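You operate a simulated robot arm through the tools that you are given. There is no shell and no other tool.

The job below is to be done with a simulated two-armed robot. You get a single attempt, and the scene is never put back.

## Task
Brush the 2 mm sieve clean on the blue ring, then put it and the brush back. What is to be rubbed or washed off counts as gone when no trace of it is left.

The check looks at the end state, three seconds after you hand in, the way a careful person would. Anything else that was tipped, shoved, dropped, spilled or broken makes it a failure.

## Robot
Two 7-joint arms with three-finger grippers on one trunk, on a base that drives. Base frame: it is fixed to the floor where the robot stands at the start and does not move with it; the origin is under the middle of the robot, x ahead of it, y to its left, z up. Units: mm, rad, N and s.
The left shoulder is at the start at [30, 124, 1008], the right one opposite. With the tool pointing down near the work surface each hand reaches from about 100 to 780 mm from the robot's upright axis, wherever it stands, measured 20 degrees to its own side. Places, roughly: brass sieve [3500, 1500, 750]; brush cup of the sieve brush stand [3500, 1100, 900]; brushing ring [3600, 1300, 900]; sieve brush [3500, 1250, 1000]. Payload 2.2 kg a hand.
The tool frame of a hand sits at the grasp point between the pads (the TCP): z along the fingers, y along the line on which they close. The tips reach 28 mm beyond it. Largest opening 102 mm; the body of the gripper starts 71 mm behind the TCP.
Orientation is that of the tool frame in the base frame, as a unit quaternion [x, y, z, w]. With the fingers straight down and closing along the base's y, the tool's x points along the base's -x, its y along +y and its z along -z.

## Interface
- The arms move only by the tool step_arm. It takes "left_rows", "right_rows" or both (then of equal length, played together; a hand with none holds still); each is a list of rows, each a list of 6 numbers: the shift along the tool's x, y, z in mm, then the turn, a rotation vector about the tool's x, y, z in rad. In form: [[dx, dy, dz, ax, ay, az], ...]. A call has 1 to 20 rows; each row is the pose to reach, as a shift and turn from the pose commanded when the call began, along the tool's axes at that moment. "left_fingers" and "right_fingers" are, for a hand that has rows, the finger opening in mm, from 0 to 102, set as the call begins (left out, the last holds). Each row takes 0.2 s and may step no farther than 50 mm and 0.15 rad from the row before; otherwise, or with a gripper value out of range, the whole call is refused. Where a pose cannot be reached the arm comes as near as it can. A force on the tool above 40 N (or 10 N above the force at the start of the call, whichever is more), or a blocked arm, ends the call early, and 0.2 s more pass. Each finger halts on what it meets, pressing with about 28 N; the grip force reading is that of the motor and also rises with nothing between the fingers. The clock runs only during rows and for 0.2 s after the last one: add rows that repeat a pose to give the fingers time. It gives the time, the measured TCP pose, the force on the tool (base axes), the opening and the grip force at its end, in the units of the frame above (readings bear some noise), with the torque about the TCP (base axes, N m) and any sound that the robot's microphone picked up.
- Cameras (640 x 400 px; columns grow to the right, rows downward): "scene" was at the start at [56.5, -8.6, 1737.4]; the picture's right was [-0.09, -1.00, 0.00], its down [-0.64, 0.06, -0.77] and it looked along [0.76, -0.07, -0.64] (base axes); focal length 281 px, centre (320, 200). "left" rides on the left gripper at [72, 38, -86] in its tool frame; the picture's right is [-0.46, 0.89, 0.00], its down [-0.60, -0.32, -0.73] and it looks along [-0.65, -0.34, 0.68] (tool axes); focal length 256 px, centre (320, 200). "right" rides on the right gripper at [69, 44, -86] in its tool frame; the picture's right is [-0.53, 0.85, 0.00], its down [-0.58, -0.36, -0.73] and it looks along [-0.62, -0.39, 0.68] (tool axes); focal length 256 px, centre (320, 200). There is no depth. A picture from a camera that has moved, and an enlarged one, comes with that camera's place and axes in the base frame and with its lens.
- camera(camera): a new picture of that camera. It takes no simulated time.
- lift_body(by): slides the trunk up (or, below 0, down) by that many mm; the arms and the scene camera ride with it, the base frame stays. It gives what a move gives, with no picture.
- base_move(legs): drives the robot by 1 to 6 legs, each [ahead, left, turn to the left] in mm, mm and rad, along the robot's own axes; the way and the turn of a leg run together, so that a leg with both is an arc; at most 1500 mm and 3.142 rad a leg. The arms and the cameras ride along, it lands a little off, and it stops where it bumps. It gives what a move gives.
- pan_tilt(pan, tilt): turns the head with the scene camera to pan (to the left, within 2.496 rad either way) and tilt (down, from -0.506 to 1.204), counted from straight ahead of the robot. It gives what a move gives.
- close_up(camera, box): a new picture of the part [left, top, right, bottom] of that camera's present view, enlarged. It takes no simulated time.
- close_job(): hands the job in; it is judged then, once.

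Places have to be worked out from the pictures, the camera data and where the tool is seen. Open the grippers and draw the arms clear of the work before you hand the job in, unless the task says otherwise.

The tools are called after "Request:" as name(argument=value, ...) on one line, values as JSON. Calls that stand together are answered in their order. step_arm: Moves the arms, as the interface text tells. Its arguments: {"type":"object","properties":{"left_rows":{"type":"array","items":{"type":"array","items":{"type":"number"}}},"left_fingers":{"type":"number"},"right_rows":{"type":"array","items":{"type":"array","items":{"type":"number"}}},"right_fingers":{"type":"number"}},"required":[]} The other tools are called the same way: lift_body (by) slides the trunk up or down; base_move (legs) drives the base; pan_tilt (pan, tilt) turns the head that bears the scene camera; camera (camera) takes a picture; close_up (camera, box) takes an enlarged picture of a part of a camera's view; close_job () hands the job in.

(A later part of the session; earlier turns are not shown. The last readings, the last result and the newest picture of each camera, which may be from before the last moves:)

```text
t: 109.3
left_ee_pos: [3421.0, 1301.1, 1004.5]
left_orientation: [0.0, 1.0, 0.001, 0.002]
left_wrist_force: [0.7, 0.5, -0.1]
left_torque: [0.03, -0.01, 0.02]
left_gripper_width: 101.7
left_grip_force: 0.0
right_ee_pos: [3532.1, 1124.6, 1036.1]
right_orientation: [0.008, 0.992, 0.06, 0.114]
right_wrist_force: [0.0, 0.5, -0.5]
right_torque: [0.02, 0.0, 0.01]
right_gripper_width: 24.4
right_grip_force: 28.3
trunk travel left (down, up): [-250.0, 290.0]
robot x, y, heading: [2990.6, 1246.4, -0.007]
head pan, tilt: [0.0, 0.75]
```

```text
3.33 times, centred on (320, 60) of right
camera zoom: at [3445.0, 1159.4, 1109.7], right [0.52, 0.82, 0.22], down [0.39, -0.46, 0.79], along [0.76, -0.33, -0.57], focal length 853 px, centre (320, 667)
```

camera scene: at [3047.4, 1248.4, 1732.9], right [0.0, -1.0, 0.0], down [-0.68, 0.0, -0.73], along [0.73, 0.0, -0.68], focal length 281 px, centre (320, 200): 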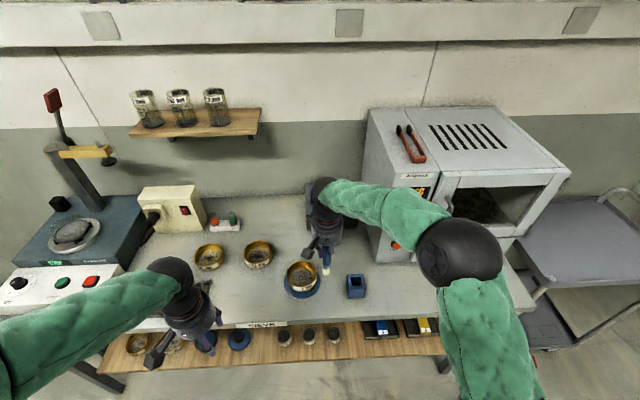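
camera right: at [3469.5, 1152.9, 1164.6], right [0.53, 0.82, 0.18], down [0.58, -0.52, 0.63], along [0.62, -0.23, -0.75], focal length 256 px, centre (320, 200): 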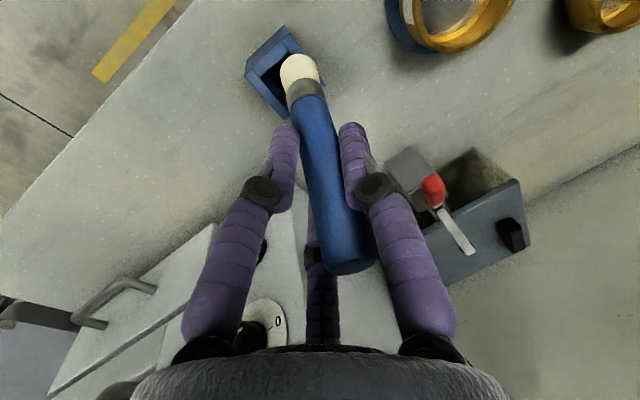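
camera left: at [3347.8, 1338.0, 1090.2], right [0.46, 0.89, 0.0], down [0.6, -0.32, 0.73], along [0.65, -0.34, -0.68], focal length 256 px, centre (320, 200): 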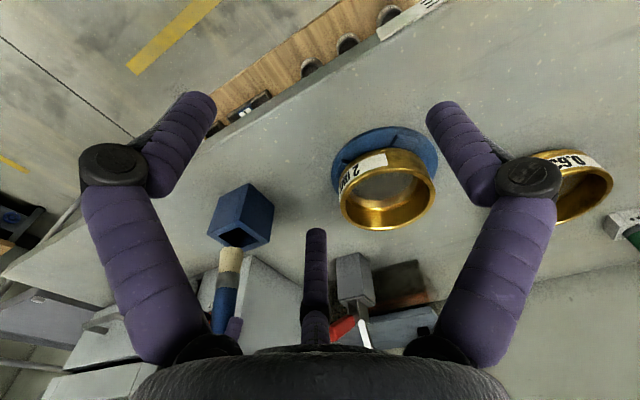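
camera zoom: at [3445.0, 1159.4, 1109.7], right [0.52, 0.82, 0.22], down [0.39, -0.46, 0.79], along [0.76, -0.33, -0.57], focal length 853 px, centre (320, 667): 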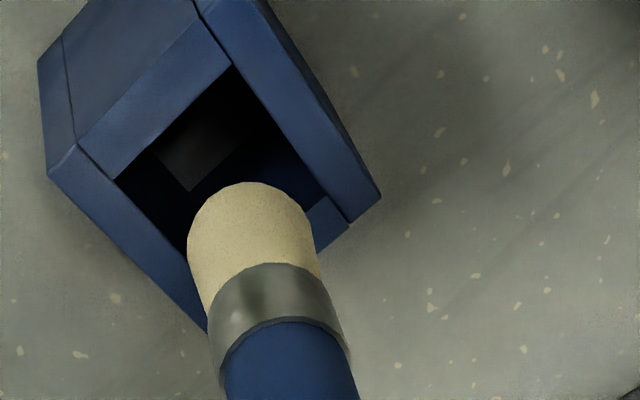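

The brush is now upright in both views and the tip is over the opening to within 1–3 mm. I descend 15 mm straight down and look again.

Request:
step_arm(right_rows=[[1.7, -0.9, 7.3, 0, 0, 0], [3.4, -1.8, 14.5, 0, 0, 0], [3.4, -1.8, 14.5, 0, 0, 0]])

Request:
close_up(camera="left", box=[210, 170, 290, 240])

Request:
close_up(camera="scene", box=[335, 255, 375, 290])

Request:
close_up(camera="right", box=[240, 0, 400, 120])

```text
t: 110.1
left_ee_pos: [3422.8, 1300.7, 1003.9]
left_orientation: [0.0, 1.0, 0.002, 0.002]
left_wrist_force: [-0.5, -0.9, -0.5]
left_torque: [0.04, -0.01, -0.01]
left_gripper_width: 101.9
left_grip_force: 0.1
right_ee_pos: [3531.4, 1122.8, 1021.0]
right_orientation: [0.008, 0.992, 0.06, 0.114]
right_wrist_force: [0.0, -0.2, -0.4]
right_torque: [0.0, 0.0, -0.02]
right_gripper_width: 24.2
right_grip_force: 28.1
trunk travel left (down, up): [-250.0, 290.0]
robot x, y, heading: [2992.9, 1249.4, -0.003]
head pan, tilt: [0.0, 0.75]
```

```text
5.71 times, centred on (250, 205) of left
camera zoom: at [3348.2, 1338.0, 1090.1], right [0.46, 0.89, 0.0], down [0.6, -0.32, 0.73], along [0.65, -0.34, -0.68], focal length 1463 px, centre (720, 171)
```

zoom: 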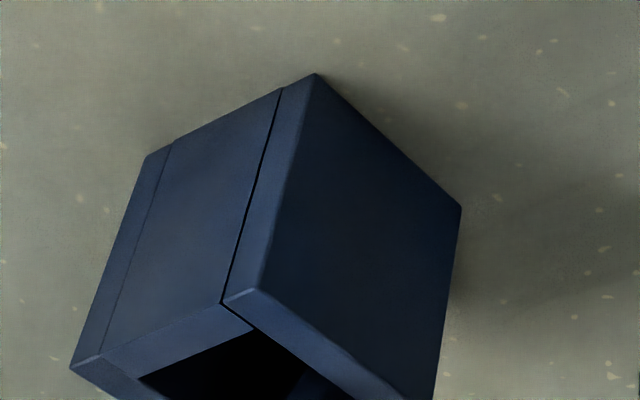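

```text
11.43 times, centred on (355, 272) of scene
camera zoom: at [3046.6, 1247.5, 1733.0], right [0.0, -1.0, 0.0], down [-0.68, 0.0, -0.73], along [0.73, 0.0, -0.68], focal length 3210 px, centre (-80, -629)
```

zoom: 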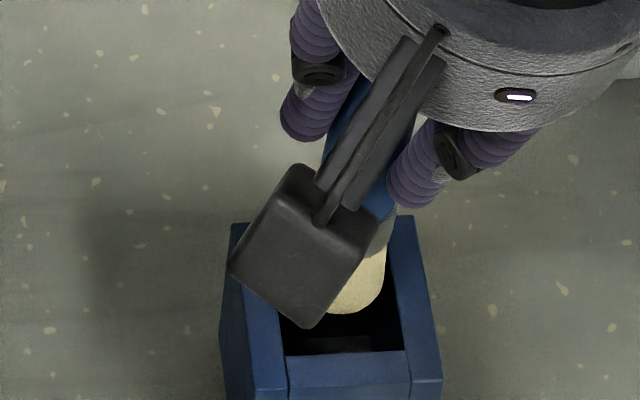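

```text
3.33 times, centred on (320, 60) of right
camera zoom: at [3445.5, 1158.8, 1094.9], right [0.52, 0.82, 0.22], down [0.39, -0.47, 0.79], along [0.76, -0.33, -0.57], focal length 853 px, centre (320, 667)
```

zoom: 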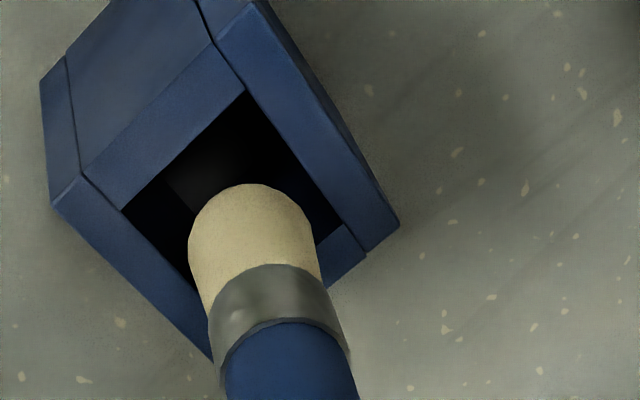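

The scene view shows the tip inside the opening's outline, maybe 2 mm too far back. I check the left view lower down.

Request:
close_up(camera="left", box=[200, 195, 290, 265])

```text
5.71 times, centred on (245, 230) of left
camera zoom: at [3348.2, 1338.0, 1090.1], right [0.46, 0.89, 0.0], down [0.6, -0.32, 0.73], along [0.65, -0.34, -0.68], focal length 1463 px, centre (749, 29)
```

zoom: 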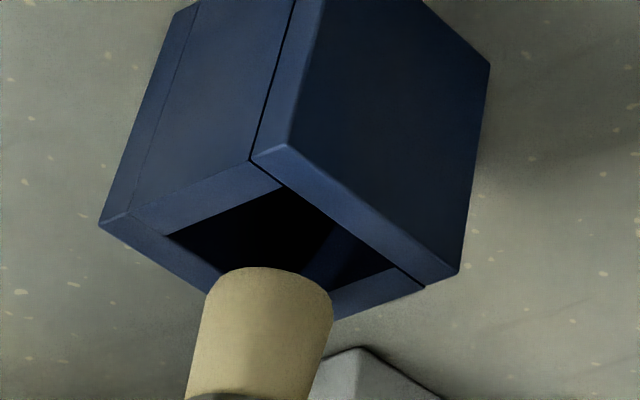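

In the left view the tip's downward path goes right through the opening's centre; the scene view suggests 1–2 mm nearer. I descend 30 mm with that 1 mm correction in 5 mm rows.

Request:
step_arm(right_rows=[[2.1, -0.6, 4.8, 0, 0, 0], [3.3, -1.2, 9.7, 0, 0, 0], [4.4, -1.8, 14.5, 0, 0, 0], [5.5, -2.4, 19.4, 0, 0, 0], [6.6, -3.0, 24.2, 0, 0, 0], [7.8, -3.6, 29, 0, 0, 0], [7.8, -3.6, 29, 0, 0, 0]])

Request:
close_up(camera="left", box=[190, 160, 310, 280])

Request:
close_up(camera="scene", box=[335, 250, 380, 300])

```text
t: 111.7
left_ee_pos: [3421.6, 1301.5, 1003.8]
left_orientation: [0.0, 1.0, 0.0, 0.003]
left_wrist_force: [-0.1, 0.4, 0.2]
left_torque: [-0.01, 0.01, -0.06]
left_gripper_width: 101.9
left_grip_force: 0.1
right_ee_pos: [3529.5, 1123.1, 991.8]
right_orientation: [0.008, 0.992, 0.06, 0.113]
right_wrist_force: [0.2, -0.3, -0.2]
right_torque: [-0.02, 0.04, -0.02]
right_gripper_width: 24.2
right_grip_force: 27.8
trunk travel left (down, up): [-250.0, 290.0]
robot x, y, heading: [2987.6, 1248.2, -0.004]
head pan, tilt: [0.0, 0.75]
```

```text
3.33 times, centred on (250, 220) of left
camera zoom: at [3348.2, 1338.0, 1090.1], right [0.46, 0.89, 0.0], down [0.6, -0.32, 0.73], along [0.65, -0.34, -0.68], focal length 853 px, centre (553, 133)
```

zoom: 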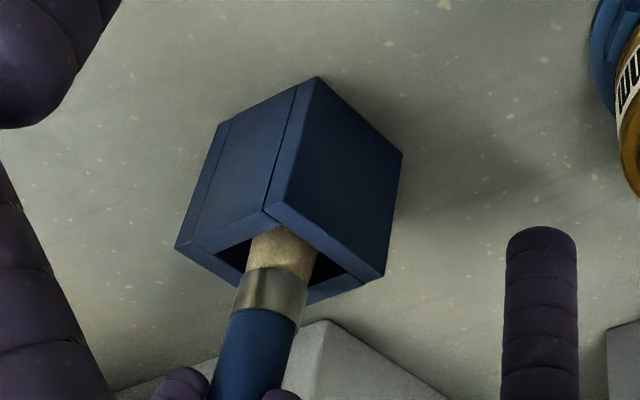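

```text
8.00 times, centred on (358, 275) of scene
camera zoom: at [3046.5, 1247.5, 1733.0], right [0.0, -1.0, 0.0], down [-0.68, 0.0, -0.73], along [0.73, 0.0, -0.68], focal length 2247 px, centre (20, -400)
```

zoom: 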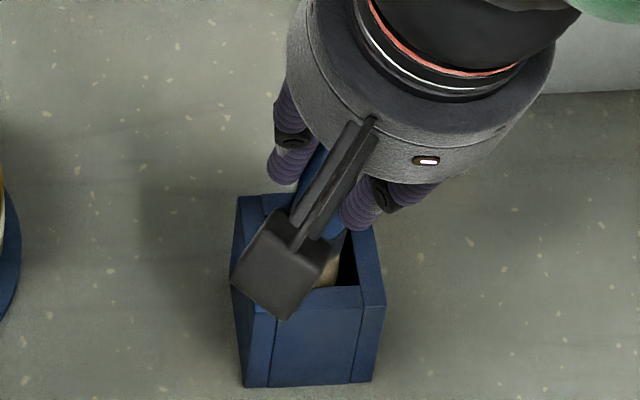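

The bristles are inside the cup with no force. I descend 28 mm more in 4 mm rows.

Request:
step_arm(right_rows=[[0.9, -0.5, 3.9, 0, 0, 0], [1.8, -1.0, 7.7, 0, 0, 0], [2.7, -1.45, 11.6, 0, 0, 0], [3.6, -1.9, 15.5, 0, 0, 0], [4.5, -2.4, 19.4, 0, 0, 0], [5.4, -2.9, 23.2, 0, 0, 0], [6.3, -3.4, 27.1, 0, 0, 0], [6.3, -3.4, 27.1, 0, 0, 0]])

Request:
close_up(camera="left", box=[190, 160, 310, 280])

Request:
close_up(camera="scene", box=[335, 250, 380, 300])

```text
t: 113.5
left_ee_pos: [3420.7, 1300.9, 1003.4]
left_orientation: [0.0, 1.0, 0.001, 0.004]
left_wrist_force: [-0.8, -1.3, -0.2]
left_torque: [-0.01, -0.01, -0.01]
left_gripper_width: 102.1
left_grip_force: 0.0
right_ee_pos: [3530.2, 1124.4, 963.0]
right_orientation: [0.008, 0.992, 0.061, 0.114]
right_wrist_force: [0.3, -0.4, -0.5]
right_torque: [0.02, 0.0, -0.01]
right_gripper_width: 24.1
right_grip_force: 27.7
trunk travel left (down, up): [-250.0, 290.0]
robot x, y, heading: [2994.3, 1249.7, -0.008]
head pan, tilt: [0.0, 0.75]
```

```text
3.33 times, centred on (250, 220) of left
camera zoom: at [3348.2, 1338.0, 1090.1], right [0.46, 0.89, 0.0], down [0.6, -0.32, 0.73], along [0.65, -0.34, -0.68], focal length 853 px, centre (553, 133)
```

zoom: 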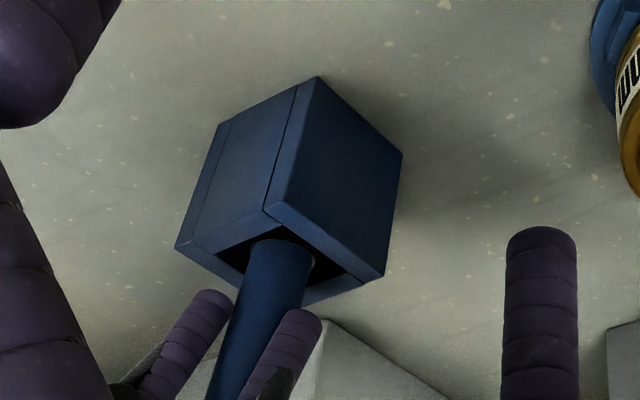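

```text
8.00 times, centred on (358, 275) of scene
camera zoom: at [3046.5, 1247.5, 1733.0], right [0.0, -1.0, 0.0], down [-0.68, 0.0, -0.73], along [0.73, 0.0, -0.68], focal length 2247 px, centre (20, -400)
```

zoom: 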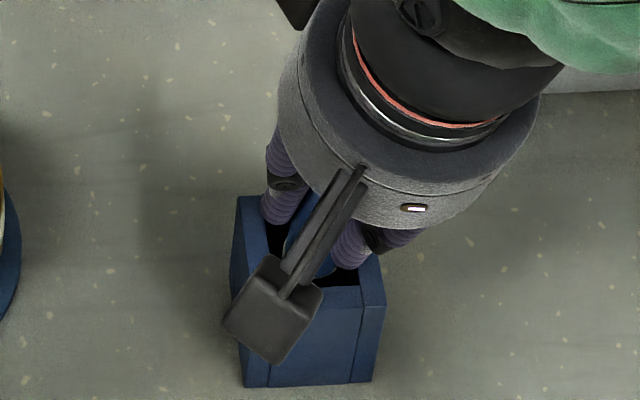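

The ferrule is inside the cup. I lower gently in small rows to find the floor.

Request:
step_arm(right_rows=[[0.35, -0.18, 1.45, 0, 0, 0], [0.7, -0.36, 2.9, 0, 0, 0], [0.7, -0.36, 2.9, 0, 0, 0]])

Request:
step_arm(right_rows=[[0.35, -0.18, 1.45, 0, 0, 0], [0.7, -0.36, 2.9, 0, 0, 0], [0.7, -0.36, 2.9, 0, 0, 0]])

```text
t: 114.3
left_ee_pos: [3421.2, 1300.0, 1004.4]
left_orientation: [0.001, 1.0, 0.002, 0.001]
left_wrist_force: [-0.6, -0.1, 0.0]
left_torque: [0.01, -0.01, -0.01]
left_gripper_width: 101.9
left_grip_force: 0.1
right_ee_pos: [3529.8, 1124.5, 959.4]
right_orientation: [0.009, 0.992, 0.061, 0.113]
right_wrist_force: [-0.8, 0.7, 0.5]
right_torque: [0.0, -0.01, 0.01]
right_gripper_width: 24.1
right_grip_force: 28.3
trunk travel left (down, up): [-250.0, 290.0]
robot x, y, heading: [2989.5, 1241.6, 0.0]
head pan, tilt: [0.0, 0.75]
```

```text
t: 115.1
left_ee_pos: [3420.7, 1301.8, 1006.3]
left_orientation: [0.0, 1.0, 0.001, 0.004]
left_wrist_force: [-0.3, 0.8, 0.2]
left_torque: [-0.02, 0.0, 0.0]
left_gripper_width: 101.9
left_grip_force: 0.1
right_ee_pos: [3531.0, 1123.4, 960.5]
right_orientation: [0.008, 0.991, 0.061, 0.117]
right_wrist_force: [-4.9, -2.5, 26.1]
right_torque: [-0.38, 0.48, -0.02]
right_gripper_width: 23.9
right_grip_force: 28.4
trunk travel left (down, up): [-250.0, 290.0]
robot x, y, heading: [2992.1, 1247.2, -0.007]
head pan, tilt: [0.0, 0.75]
```

It is on the cup's floor (26 N). I back off 2.5 mm, open, and withdraw along the hand's axis.

Request:
step_arm(right_rows=[[-0.3, 0.15, -1.3, 0, 0, 0], [-0.6, 0.3, -2.5, 0, 0, 0], [-0.6, 0.3, -2.5, 0, 0, 0]])

Request:
step_arm(right_rows=[[0, 0, 0, 0, 0, 0], [0, 0, 0, 0, 0, 0], [0, 0, 0, 0, 0, 0]], right_fingers=60)

Request:
close_up(camera="left", box=[190, 160, 310, 320])

Request:
close_up(camera="right", box=[180, 0, 460, 280])

```text
t: 115.9
left_ee_pos: [3420.1, 1300.5, 1004.0]
left_orientation: [-0.001, 1.0, 0.001, 0.002]
left_wrist_force: [0.3, 0.0, -0.7]
left_torque: [0.02, 0.0, 0.0]
left_gripper_width: 102.1
left_grip_force: 0.0
right_ee_pos: [3531.5, 1123.8, 960.7]
right_orientation: [0.009, 0.992, 0.06, 0.114]
right_wrist_force: [4.2, -4.0, 14.9]
right_torque: [-0.4, -0.37, 0.0]
right_gripper_width: 23.9
right_grip_force: 27.6
trunk travel left (down, up): [-250.0, 290.0]
robot x, y, heading: [2992.4, 1250.7, 0.002]
head pan, tilt: [0.0, 0.75]
```

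```text
t: 116.7
left_ee_pos: [3422.6, 1300.6, 1004.2]
left_orientation: [0.001, 1.0, 0.0, 0.003]
left_wrist_force: [-0.5, -0.1, 0.1]
left_torque: [-0.01, 0.01, -0.02]
left_gripper_width: 102.0
left_grip_force: 0.1
right_ee_pos: [3531.0, 1124.1, 959.7]
right_orientation: [0.008, 0.992, 0.061, 0.114]
right_wrist_force: [0.4, 0.4, -0.9]
right_torque: [0.0, 0.01, 0.0]
right_gripper_width: 60.0
right_grip_force: 0.0
trunk travel left (down, up): [-250.0, 290.0]
robot x, y, heading: [2993.3, 1250.8, 0.002]
head pan, tilt: [0.0, 0.75]
```

```text
2.50 times, centred on (250, 240) of left
camera zoom: at [3348.1, 1338.0, 1090.1], right [0.46, 0.89, 0.0], down [0.6, -0.32, 0.73], along [0.65, -0.34, -0.68], focal length 640 px, centre (495, 100)
```

zoom: 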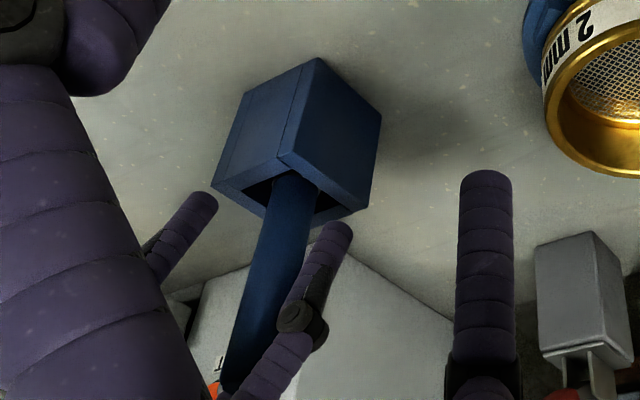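

```text
1.43 times, centred on (320, 140) of right
camera zoom: at [3443.8, 1159.9, 1032.8], right [0.52, 0.82, 0.22], down [0.4, -0.46, 0.79], along [0.76, -0.33, -0.57], focal length 366 px, centre (320, 286)
```

zoom: 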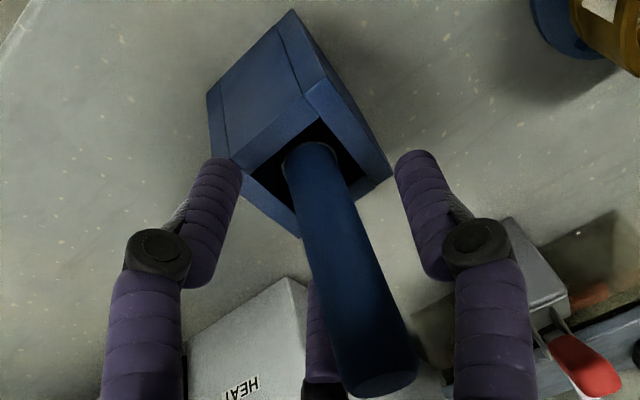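

The brush is released and standing in the cup. I raise the right hand straight up 110 mm, then straighten it and move it back out of the way.

Request:
step_arm(right_rows=[[-4.5, 2.4, -19.4, 0, 0, 0], [-9, 4.8, -38.7, 0, 0, 0], [-13.5, 7.2, -58, 0, 0, 0], [-18, 9.7, -77.4, 0, 0, 0], [-22.5, 12.1, -96.8, 0, 0, 0], [-25, 13.3, -106, 0, 0, 0], [-25, 13.3, -106, 0, 0, 0]], right_fingers=70)

Request:
close_up(camera="left", box=[190, 160, 310, 320])

Request:
close_up(camera="scene", box=[320, 230, 385, 300])

```text
t: 118.3
left_ee_pos: [3423.0, 1301.9, 1004.3]
left_orientation: [0.0, 1.0, 0.001, 0.002]
left_wrist_force: [0.5, -0.2, 0.6]
left_torque: [0.0, 0.0, 0.03]
left_gripper_width: 102.1
left_grip_force: 0.1
right_ee_pos: [3531.1, 1123.1, 1071.1]
right_orientation: [0.009, 0.992, 0.061, 0.114]
right_wrist_force: [-0.3, -0.7, -0.2]
right_torque: [-0.05, 0.0, 0.01]
right_gripper_width: 69.9
right_grip_force: 0.0
trunk travel left (down, up): [-250.0, 290.0]
robot x, y, heading: [2994.2, 1247.4, -0.002]
head pan, tilt: [0.0, 0.75]
```

```text
2.50 times, centred on (250, 240) of left
camera zoom: at [3348.2, 1337.9, 1090.0], right [0.46, 0.89, 0.0], down [0.6, -0.32, 0.73], along [0.65, -0.34, -0.68], focal length 640 px, centre (495, 100)
```

zoom: 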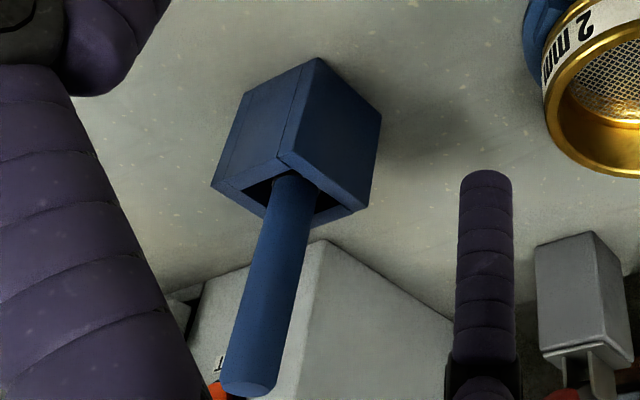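

```text
5.71 times, centred on (352, 265) of scene
camera zoom: at [3046.6, 1247.5, 1733.0], right [0.0, -1.0, 0.0], down [-0.68, 0.0, -0.73], along [0.73, 0.0, -0.68], focal length 1605 px, centre (134, -171)
```

zoom: 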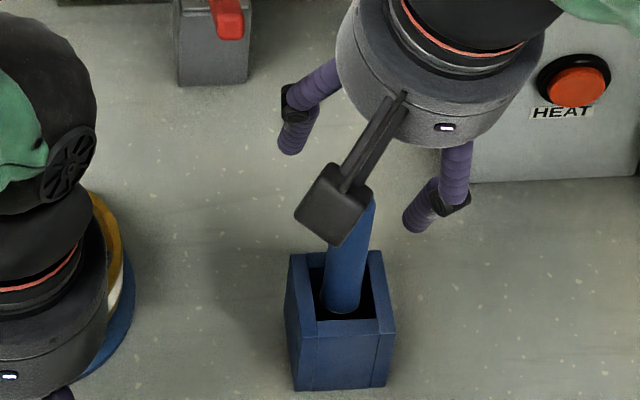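

The brush stands in its cup again. I withdraw and straighten the right hand, giving the left hand room for the sieve.

Request:
step_arm(right_rows=[[35, -7, -15, 0.02, 0.05, 0], [71, -15, -31, 0.05, 0.1, 0], [106, -22, -46, 0.08, 0.15, 0], [142, -29, -62, 0.1, 0.2, 0], [177, -36, -77, 0.12, 0.23, 0], [177, -36, -77, 0.12, 0.23, 0]])

Request:
camera(camera="left")

Request:
camera(camera="scene")

Request:
close_up(camera="scene", box=[320, 230, 385, 300])

```text
t: 119.7
left_ee_pos: [3423.6, 1300.4, 1003.8]
left_orientation: [0.0, 1.0, 0.001, 0.002]
left_wrist_force: [0.6, -0.1, -0.6]
left_torque: [-0.02, 0.06, 0.0]
left_gripper_width: 102.3
left_grip_force: 0.2
right_ee_pos: [3342.3, 1083.2, 1097.6]
right_orientation: [0.008, 1.0, 0.001, -0.002]
right_wrist_force: [0.2, -1.2, -0.8]
right_torque: [0.01, -0.01, -0.01]
right_gripper_width: 70.1
right_grip_force: 0.2
trunk travel left (down, up): [-250.0, 290.0]
robot x, y, heading: [2996.7, 1249.0, 0.003]
head pan, tilt: [0.0, 0.75]
```

```text
taken
camera left: at [3349.0, 1338.1, 1089.8], right [0.46, 0.89, 0.0], down [0.6, -0.32, 0.73], along [0.65, -0.34, -0.68], focal length 256 px, centre (320, 200)
```

left: 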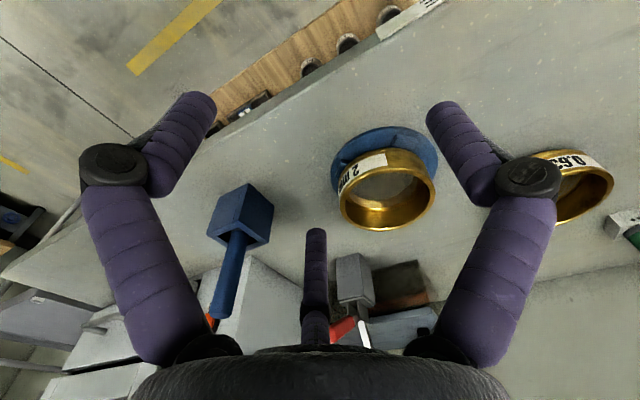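

```text
taken
camera scene: at [3047.8, 1247.8, 1732.9], right [0.0, -1.0, 0.0], down [-0.68, 0.0, -0.73], along [0.73, 0.0, -0.68], focal length 281 px, centre (320, 200)
```

scene: 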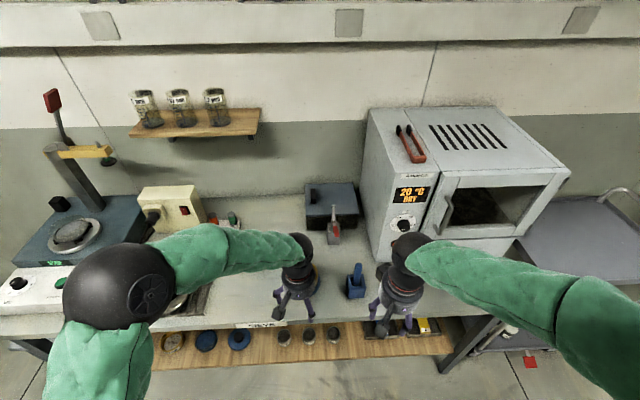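

```text
5.71 times, centred on (352, 265) of scene
camera zoom: at [3047.8, 1247.8, 1732.9], right [0.0, -1.0, 0.0], down [-0.68, 0.0, -0.73], along [0.73, 0.0, -0.68], focal length 1605 px, centre (134, -171)
```

zoom: 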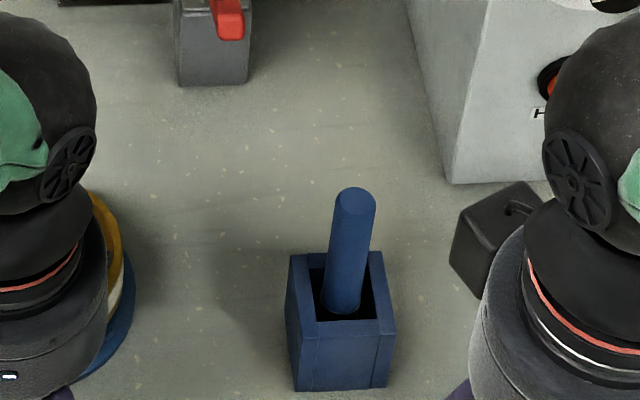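

The brush is back in its cup as before. Before returning the sieve I take a steep close look at its mesh with the left camera.

Request:
step_arm(left_rows=[[0, 0, -40, 0, 0, 0], [0, 0, -78, 0, 0, 0], [-35, 22, -78, 0, 0, 0], [-70, 44, -78, 0, 0, 0], [-80, 48, -78, 0, 0, 0], [-80, 48, -78, 0, 0, 0]])

Request:
close_up(camera="left", box=[260, 70, 380, 170])

Request:
close_up(camera="left", box=[290, 85, 350, 135])

Request:
close_up(camera="scene", box=[285, 255, 335, 298])

```text
t: 121.1
left_ee_pos: [3501.1, 1348.9, 1083.8]
left_orientation: [0.0, 1.0, 0.001, 0.002]
left_wrist_force: [0.2, 0.7, 0.4]
left_torque: [0.0, 0.01, 0.01]
left_gripper_width: 101.9
left_grip_force: 0.0
right_ee_pos: [3341.2, 1083.0, 1097.8]
right_orientation: [0.008, 1.0, 0.001, -0.001]
right_wrist_force: [0.0, -0.5, 0.7]
right_torque: [0.01, 0.03, -0.01]
right_gripper_width: 70.0
right_grip_force: 0.0
trunk travel left (down, up): [-250.0, 290.0]
robot x, y, heading: [2988.3, 1251.2, -0.002]
head pan, tilt: [0.0, 0.75]
```

```text
4.00 times, centred on (320, 120) of left
camera zoom: at [3427.2, 1385.1, 1169.0], right [0.46, 0.89, 0.0], down [0.6, -0.32, 0.73], along [0.65, -0.34, -0.68], focal length 1024 px, centre (320, 520)
```

zoom: 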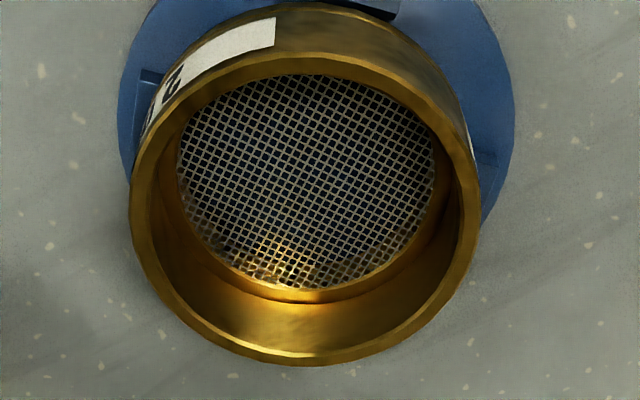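

```text
8.00 times, centred on (320, 110) of left
camera zoom: at [3427.2, 1385.1, 1169.0], right [0.46, 0.89, 0.0], down [0.6, -0.32, 0.73], along [0.65, -0.34, -0.68], focal length 2048 px, centre (320, 920)
```

zoom: 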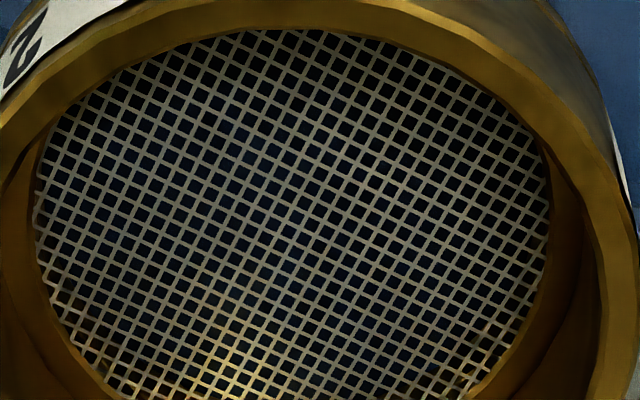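

```text
9.30 times, centred on (310, 276) of scene
camera zoom: at [3046.6, 1247.7, 1733.0], right [0.0, -1.0, 0.0], down [-0.68, 0.0, -0.73], along [0.73, 0.0, -0.68], focal length 2612 px, centre (413, -512)
```

zoom: 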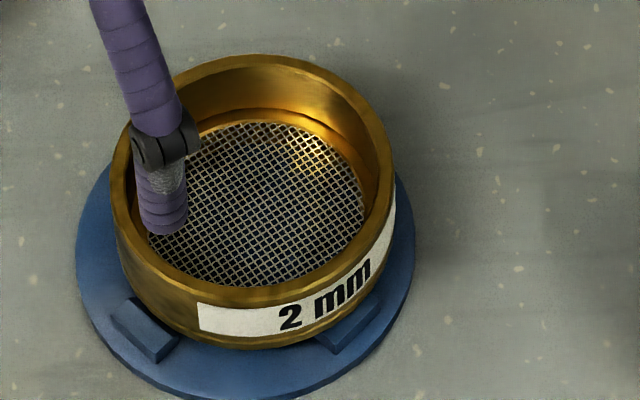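

The mesh is clean: the only bright patch is a moving brass reflection at the far side. Now the sieve goes back. Its centre is at about (3578, 1306), so I bring the left hand over its right (-y) wall with the fingers at 50.

Request:
step_arm(left_rows=[[-30, -35, 0, 0, 0, 0], [-60, -70, 0, 0, 0, 0], [-77, -94, 0, 0, 0, 0], [-77, -94, 40, 0, 0, 0], [-77, -94, 80, 0, 0, 0], [-77, -94, 125, 0, 0, 0], [-77, -94, 125, 0, 0, 0]], left_fingers=50)

Request:
camera(camera="left")

Request:
close_up(camera="scene", box=[275, 235, 351, 298])

Request:
camera(camera="right")

```text
t: 122.7
left_ee_pos: [3576.0, 1253.9, 958.3]
left_orientation: [0.0, 1.0, 0.0, 0.003]
left_wrist_force: [0.0, -1.0, 0.0]
left_torque: [0.04, 0.0, 0.01]
left_gripper_width: 49.7
left_grip_force: 0.0
right_ee_pos: [3341.1, 1083.3, 1098.7]
right_orientation: [0.008, 1.0, 0.002, -0.001]
right_wrist_force: [-0.1, -0.5, 0.7]
right_torque: [0.0, -0.01, -0.01]
right_gripper_width: 70.1
right_grip_force: 0.0
trunk travel left (down, up): [-250.0, 290.0]
robot x, y, heading: [2994.2, 1248.1, -0.001]
head pan, tilt: [0.0, 0.75]
```

```text
taken
camera left: at [3502.6, 1290.8, 1044.7], right [0.46, 0.89, 0.0], down [0.6, -0.32, 0.73], along [0.65, -0.34, -0.68], focal length 256 px, centre (320, 200)
```

left: 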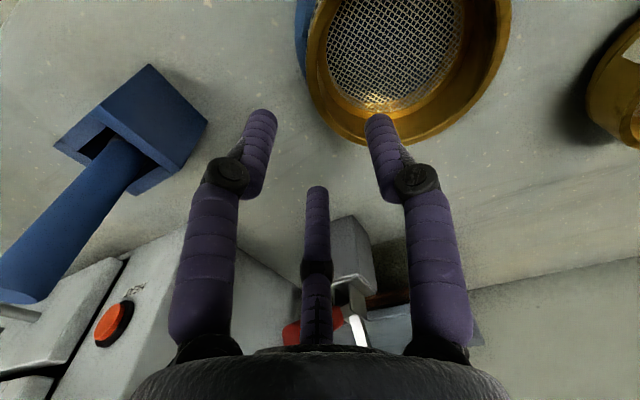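

```text
6.35 times, centred on (313, 266) of scene
camera zoom: at [3045.8, 1247.4, 1733.1], right [0.0, -1.0, 0.0], down [-0.68, 0.0, -0.73], along [0.73, 0.0, -0.68], focal length 1783 px, centre (364, -222)
```

zoom: 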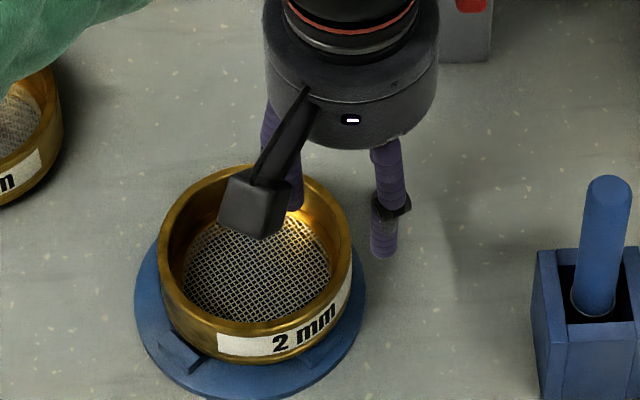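

```text
taken
camera right: at [3273.2, 1127.7, 1185.1], right [0.55, 0.84, 0.0], down [0.57, -0.38, 0.73], along [0.61, -0.4, -0.68], focal length 256 px, centre (320, 200)
```

right: 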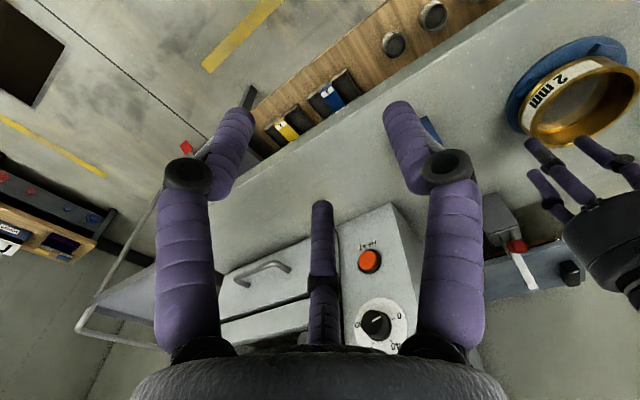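

The wall is right under the TCP. I lower to z 900 and grip.

Request:
step_arm(left_rows=[[1, 0, 20, 0, 0, 0], [1, 0, 38, 0, 0, 0], [1, 0, 50, 0, 0, 0], [1, 0, 58, 0, 0, 0], [1, 0, 58, 0, 0, 0]])

Request:
step_arm(left_rows=[[0, 0, 0, 0, 0, 0], [0, 0, 0, 0, 0, 0], [0, 0, 0, 0, 0, 0], [0, 0, 0, 0, 0, 0]], left_fingers=0)

Request:
close_up(camera="scene", box=[275, 235, 351, 298])

```text
t: 123.9
left_ee_pos: [3575.5, 1254.2, 899.3]
left_orientation: [0.0, 1.0, 0.002, 0.002]
left_wrist_force: [0.8, -0.4, -0.2]
left_torque: [0.02, 0.01, -0.04]
left_gripper_width: 50.0
left_grip_force: 0.0
right_ee_pos: [3341.2, 1082.4, 1098.2]
right_orientation: [0.008, 1.0, 0.002, -0.001]
right_wrist_force: [-0.5, -0.1, 0.2]
right_torque: [-0.02, 0.04, 0.0]
right_gripper_width: 70.1
right_grip_force: 0.0
trunk travel left (down, up): [-250.0, 290.0]
robot x, y, heading: [2991.3, 1246.6, -0.004]
head pan, tilt: [0.0, 0.75]
```

```text
t: 124.9
left_ee_pos: [3574.5, 1255.5, 899.4]
left_orientation: [0.0, 1.0, 0.001, 0.002]
left_wrist_force: [-5.1, 11.1, 0.8]
left_torque: [0.4, 0.28, 0.46]
left_gripper_width: 10.1
left_grip_force: 28.2
right_ee_pos: [3340.1, 1083.3, 1099.7]
right_orientation: [0.007, 1.0, 0.002, -0.001]
right_wrist_force: [0.1, 0.9, 0.9]
right_torque: [0.04, 0.03, 0.04]
right_gripper_width: 70.0
right_grip_force: 0.0
trunk travel left (down, up): [-250.0, 290.0]
robot x, y, heading: [2994.5, 1252.6, 0.001]
head pan, tilt: [0.0, 0.75]
```

```text
6.35 times, centred on (313, 266) of scene
camera zoom: at [3045.7, 1249.0, 1733.0], right [0.0, -1.0, 0.0], down [-0.68, 0.0, -0.73], along [0.73, 0.0, -0.68], focal length 1783 px, centre (364, -222)
```

zoom: 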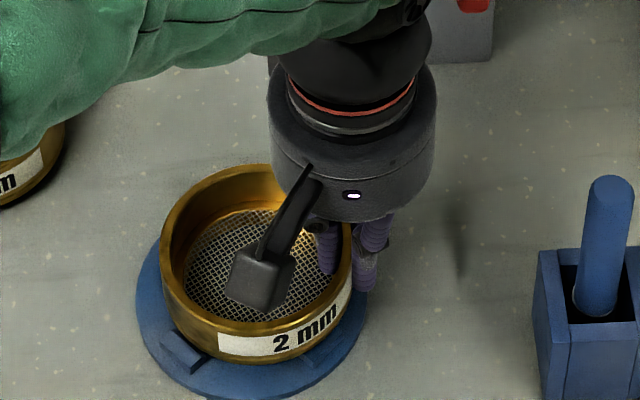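

The grip is oblique (10 mm wide, side forces), so the sieve's centre is further forward than the TCP. I open, shift 7 mm forward and 1.5 mm left, and grip again.

Request:
step_arm(left_rows=[[0, 0, 0, 0, 0, 0], [0, 0, 0, 0, 0, 0], [0, 0, 0, 0, 0, 0], [-7, 1.5, 0, 0, 0, 0], [-7, 1.5, 0, 0, 0, 0]], left_fingers=46)

Request:
step_arm(left_rows=[[0, 0, 0, 0, 0, 0], [0, 0, 0, 0, 0, 0], [0, 0, 0, 0, 0, 0], [0, 0, 0, 0, 0, 0]], left_fingers=0)

Request:
close_up(camera="scene", box=[275, 235, 351, 298])

Request:
camera(camera="left")

```text
t: 126.1
left_ee_pos: [3582.4, 1255.1, 899.4]
left_orientation: [0.0, 1.0, 0.001, 0.002]
left_wrist_force: [0.0, -0.9, 1.3]
left_torque: [0.0, 0.0, 0.02]
left_gripper_width: 46.1
left_grip_force: 0.1
right_ee_pos: [3340.9, 1082.6, 1097.6]
right_orientation: [0.007, 1.0, 0.002, -0.001]
right_wrist_force: [0.6, 0.1, 0.5]
right_torque: [-0.02, 0.0, -0.03]
right_gripper_width: 70.1
right_grip_force: 0.2
trunk travel left (down, up): [-250.0, 290.0]
robot x, y, heading: [2990.3, 1247.8, -0.002]
head pan, tilt: [0.0, 0.75]
```

```text
t: 127.1
left_ee_pos: [3582.4, 1257.1, 899.9]
left_orientation: [0.0, 1.0, 0.001, 0.001]
left_wrist_force: [-8.0, 9.7, 1.0]
left_torque: [0.46, 0.18, 0.48]
left_gripper_width: 11.2
left_grip_force: 28.0
right_ee_pos: [3340.9, 1084.2, 1099.0]
right_orientation: [0.008, 1.0, 0.0, 0.0]
right_wrist_force: [0.5, -0.2, -0.1]
right_torque: [-0.01, -0.02, 0.0]
right_gripper_width: 70.0
right_grip_force: 0.0
trunk travel left (down, up): [-250.0, 290.0]
robot x, y, heading: [2992.5, 1250.8, -0.001]
head pan, tilt: [0.0, 0.75]
```

```text
6.35 times, centred on (313, 266) of scene
camera zoom: at [3045.3, 1248.9, 1733.0], right [0.0, -1.0, 0.0], down [-0.68, 0.0, -0.73], along [0.73, 0.0, -0.68], focal length 1783 px, centre (364, -222)
```

zoom: 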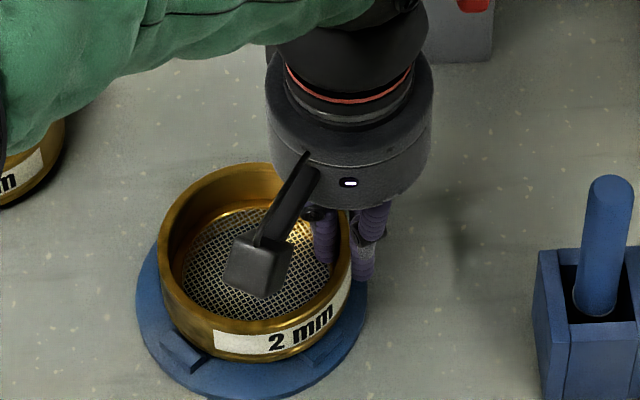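

```text
taken
camera left: at [3508.8, 1293.3, 985.4], right [0.46, 0.89, 0.0], down [0.6, -0.32, 0.73], along [0.65, -0.34, -0.68], focal length 256 px, centre (320, 200)
```

left: 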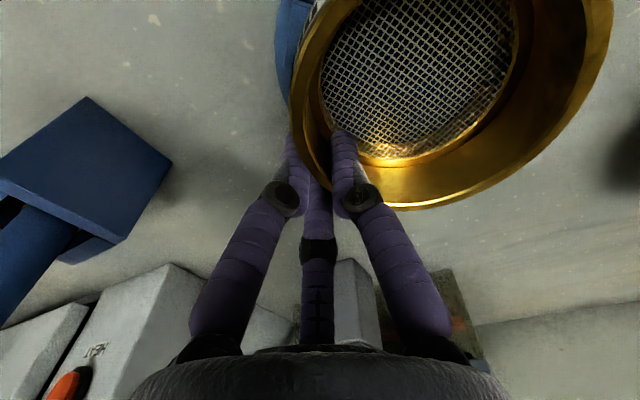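

The width got worse (11 mm). Either the fingertips are down at the thicker mesh ledge or the x offset went the wrong way. I open, return to the first x, raise 4 mm, and grip again.

Request:
step_arm(left_rows=[[0, 0, 0, 0, 0, 0], [0, 0, 0, 0, 0, 0], [0, 0, 0, 0, 0, 0], [7, 0, -4, 0, 0, 0], [7, 0, -4, 0, 0, 0]], left_fingers=46)

Request:
step_arm(left_rows=[[0, 0, 0, 0, 0, 0], [0, 0, 0, 0, 0, 0], [0, 0, 0, 0, 0, 0], [0, 0, 0, 0, 0, 0]], left_fingers=0)

Request:
camera(camera="left")

Request:
close_up(camera="right", box=[480, 10, 640, 170])

```text
t: 128.3
left_ee_pos: [3576.1, 1254.8, 902.9]
left_orientation: [0.0, 1.0, 0.0, 0.002]
left_wrist_force: [0.0, -0.7, 0.0]
left_torque: [-0.01, 0.0, -0.01]
left_gripper_width: 45.7
left_grip_force: 0.1
right_ee_pos: [3341.4, 1083.3, 1098.5]
right_orientation: [0.008, 1.0, 0.002, 0.0]
right_wrist_force: [0.8, -0.6, -0.9]
right_torque: [0.01, -0.01, 0.01]
right_gripper_width: 69.9
right_grip_force: 0.0
trunk travel left (down, up): [-250.0, 290.0]
robot x, y, heading: [2989.3, 1251.5, -0.003]
head pan, tilt: [0.0, 0.75]
```

```text
t: 129.3
left_ee_pos: [3575.3, 1256.5, 903.0]
left_orientation: [0.0, 1.0, 0.001, 0.001]
left_wrist_force: [-6.8, 7.3, 1.9]
left_torque: [0.33, 0.22, 0.42]
left_gripper_width: 9.5
left_grip_force: 28.0
right_ee_pos: [3341.4, 1084.3, 1098.8]
right_orientation: [0.008, 1.0, 0.0, 0.0]
right_wrist_force: [-0.3, 0.4, 0.5]
right_torque: [0.0, -0.03, -0.01]
right_gripper_width: 70.0
right_grip_force: 0.0
trunk travel left (down, up): [-250.0, 290.0]
robot x, y, heading: [2988.1, 1246.9, -0.004]
head pan, tilt: [0.0, 0.75]
```

```text
taken
camera left: at [3501.6, 1292.8, 989.2], right [0.46, 0.89, 0.0], down [0.6, -0.32, 0.73], along [0.65, -0.34, -0.68], focal length 256 px, centre (320, 200)
```

left: 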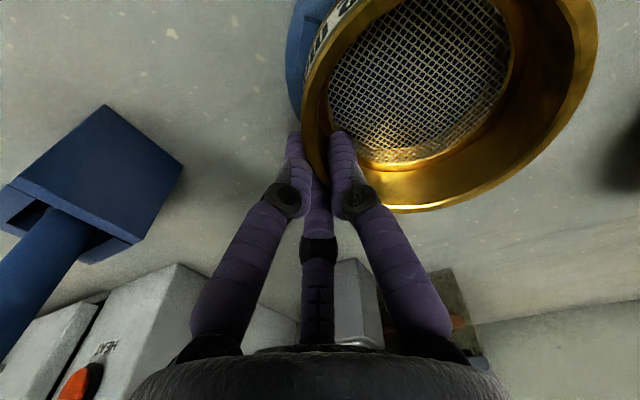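

```text
2.50 times, centred on (560, 90) of right
camera zoom: at [3272.8, 1128.5, 1185.2], right [0.55, 0.84, 0.0], down [0.57, -0.38, 0.73], along [0.61, -0.4, -0.68], focal length 640 px, centre (-280, 475)
```

zoom: 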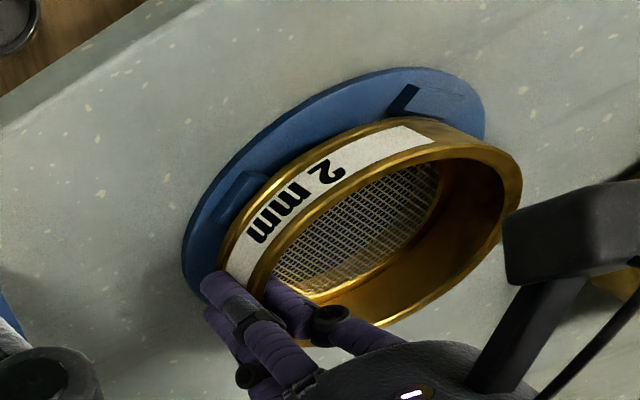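

The torque about z (+0.4) says the TCP is still too far in +x for a radial grip. I open, shift 8 mm towards me, and try again.

Request:
step_arm(left_rows=[[0, 0, 0, 0, 0, 0], [0, 0, 0, 0, 0, 0], [0, 0, 0, 0, 0, 0], [8, 0, 0, 0, 0, 0], [8, 0, 0, 0, 0, 0]], left_fingers=46)

Request:
step_arm(left_rows=[[0, 0, 0, 0, 0, 0], [0, 0, 0, 0, 0, 0], [0, 0, 0, 0, 0, 0], [0, 0, 0, 0, 0, 0]], left_fingers=0)

Request:
camera(camera="left")

Request:
close_up(camera="scene", box=[275, 235, 351, 298])

```text
t: 130.5
left_ee_pos: [3568.3, 1256.1, 902.8]
left_orientation: [0.0, 1.0, 0.0, 0.003]
left_wrist_force: [-0.8, 0.2, -0.4]
left_torque: [0.0, -0.01, 0.0]
left_gripper_width: 46.0
left_grip_force: 0.1
right_ee_pos: [3341.5, 1082.5, 1097.9]
right_orientation: [0.009, 1.0, 0.002, 0.0]
right_wrist_force: [0.3, -0.1, 0.7]
right_torque: [0.02, 0.0, 0.0]
right_gripper_width: 69.6
right_grip_force: 0.1
trunk travel left (down, up): [-250.0, 290.0]
robot x, y, heading: [2992.9, 1248.0, -0.002]
head pan, tilt: [0.0, 0.75]
```

```text
t: 131.5
left_ee_pos: [3568.1, 1255.3, 903.7]
left_orientation: [-0.001, 1.0, 0.001, 0.001]
left_wrist_force: [-1.3, 0.7, 1.7]
left_torque: [0.05, 0.15, 0.04]
left_gripper_width: 8.0
left_grip_force: 28.1
right_ee_pos: [3342.0, 1083.2, 1097.9]
right_orientation: [0.007, 1.0, 0.002, 0.0]
right_wrist_force: [0.4, -0.4, 0.5]
right_torque: [0.03, 0.0, 0.02]
right_gripper_width: 69.8
right_grip_force: 0.1
trunk travel left (down, up): [-250.0, 290.0]
robot x, y, heading: [2988.0, 1247.8, 0.0]
head pan, tilt: [0.0, 0.75]
```

```text
taken
camera left: at [3494.9, 1292.3, 989.1], right [0.46, 0.89, 0.0], down [0.6, -0.32, 0.73], along [0.65, -0.34, -0.68], focal length 256 px, centre (320, 200)
```

left: 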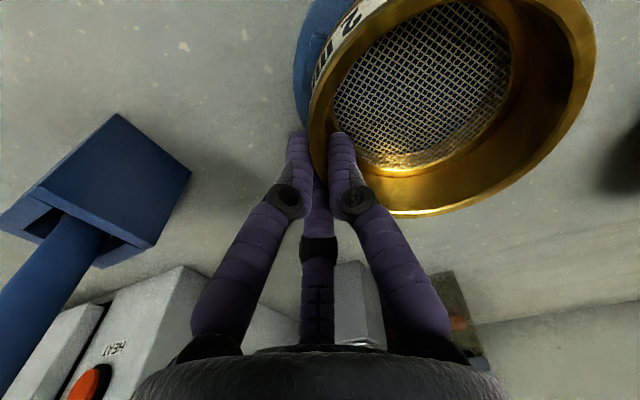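

```text
6.35 times, centred on (313, 266) of scene
camera zoom: at [3046.2, 1247.5, 1733.0], right [0.0, -1.0, 0.0], down [-0.68, 0.0, -0.73], along [0.73, 0.0, -0.68], focal length 1783 px, centre (364, -222)
```

zoom: 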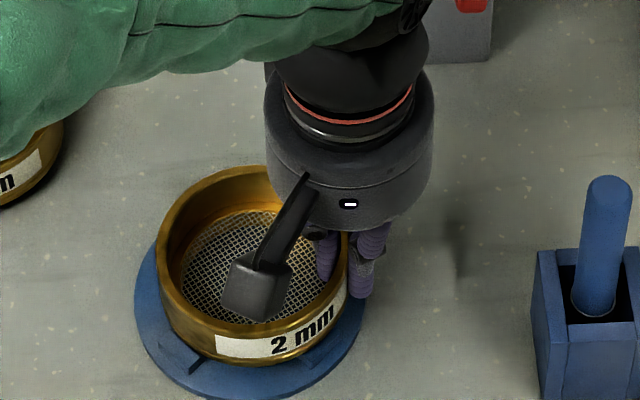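

Much better: hardly any side force, 8 mm. One more refinement: 4 mm further towards me and 4 mm deeper, then grip.

Request:
step_arm(left_rows=[[0, 0, 0, 0, 0, 0], [0, 0, 0, 0, 0, 0], [0, 0, 0, 0, 0, 0], [4, 0, 4, 0, 0, 0], [4, 0, 4, 0, 0, 0]], left_fingers=46)

Request:
step_arm(left_rows=[[0, 0, 0, 0, 0, 0], [0, 0, 0, 0, 0, 0], [0, 0, 0, 0, 0, 0], [0, 0, 0, 0, 0, 0]], left_fingers=0)

```text
t: 132.7
left_ee_pos: [3563.2, 1256.0, 899.6]
left_orientation: [0.0, 1.0, 0.001, 0.001]
left_wrist_force: [-0.1, -0.1, -0.9]
left_torque: [-0.01, 0.03, -0.03]
left_gripper_width: 46.0
left_grip_force: 0.1
right_ee_pos: [3341.4, 1082.8, 1098.1]
right_orientation: [0.008, 1.0, 0.002, 0.0]
right_wrist_force: [-0.5, 0.1, -0.2]
right_torque: [0.02, 0.03, 0.0]
right_gripper_width: 70.1
right_grip_force: 0.0
trunk travel left (down, up): [-250.0, 290.0]
robot x, y, heading: [2989.8, 1248.2, 0.002]
head pan, tilt: [0.0, 0.75]
```

```text
t: 133.7
left_ee_pos: [3565.2, 1256.4, 899.7]
left_orientation: [0.001, 1.0, -0.001, 0.003]
left_wrist_force: [4.2, 7.3, 4.3]
left_torque: [0.33, -0.02, -0.23]
left_gripper_width: 6.6
left_grip_force: 27.4
right_ee_pos: [3341.7, 1083.1, 1098.1]
right_orientation: [0.008, 1.0, 0.001, -0.001]
right_wrist_force: [0.0, 0.7, 0.8]
right_torque: [0.01, -0.01, -0.02]
right_gripper_width: 70.0
right_grip_force: 0.1
trunk travel left (down, up): [-250.0, 290.0]
robot x, y, heading: [2991.5, 1249.1, 0.002]
head pan, tilt: [0.0, 0.75]
```

Now 6.6 mm, a proper radial grip. I lift 15 mm slowly.

Request:
step_arm(left_rows=[[0, 0, -3, 0, 0, 0], [0, 0, -6, 0, 0, 0], [0, 0, -10, 0, 0, 0], [0, 0, -15, 0, 0, 0], [0, 0, -15, 0, 0, 0]])

Request:
close_up(camera="scene", box=[275, 235, 351, 298])

Request:
close_up(camera="right", box=[480, 10, 640, 170])

```text
t: 134.9
left_ee_pos: [3564.7, 1255.3, 914.1]
left_orientation: [0.0, 1.0, 0.001, 0.002]
left_wrist_force: [-0.2, 0.8, -1.8]
left_torque: [-0.07, 0.02, -0.01]
left_gripper_width: 6.4
left_grip_force: 28.4
right_ee_pos: [3342.4, 1082.4, 1098.5]
right_orientation: [0.008, 1.0, 0.001, -0.001]
right_wrist_force: [-0.3, -0.5, 0.1]
right_torque: [0.0, -0.01, 0.01]
right_gripper_width: 69.9
right_grip_force: 0.1
trunk travel left (down, up): [-250.0, 290.0]
robot x, y, heading: [2992.9, 1246.7, -0.001]
head pan, tilt: [0.0, 0.75]
```

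```text
6.35 times, centred on (313, 266) of scene
camera zoom: at [3046.9, 1247.5, 1733.0], right [0.0, -1.0, 0.0], down [-0.68, 0.0, -0.73], along [0.73, 0.0, -0.68], focal length 1783 px, centre (364, -222)
```

zoom: 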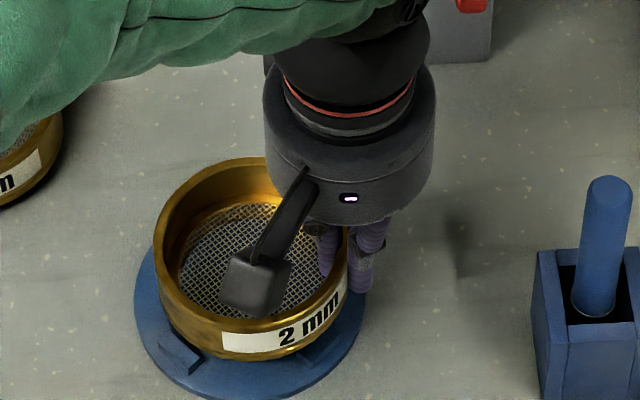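

```text
2.50 times, centred on (560, 90) of right
camera zoom: at [3273.9, 1127.8, 1184.9], right [0.55, 0.84, 0.0], down [0.57, -0.38, 0.73], along [0.61, -0.4, -0.68], focal length 640 px, centre (-280, 475)
```

zoom: 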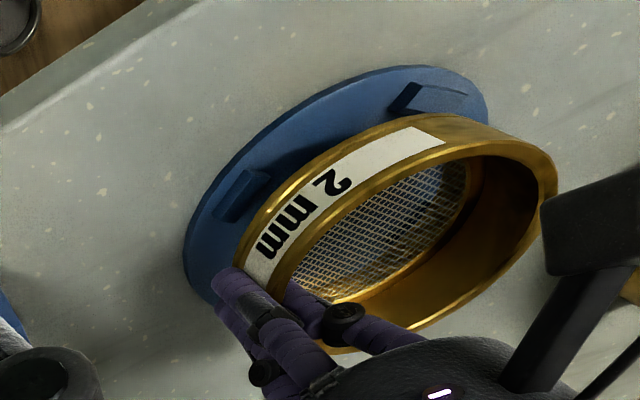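

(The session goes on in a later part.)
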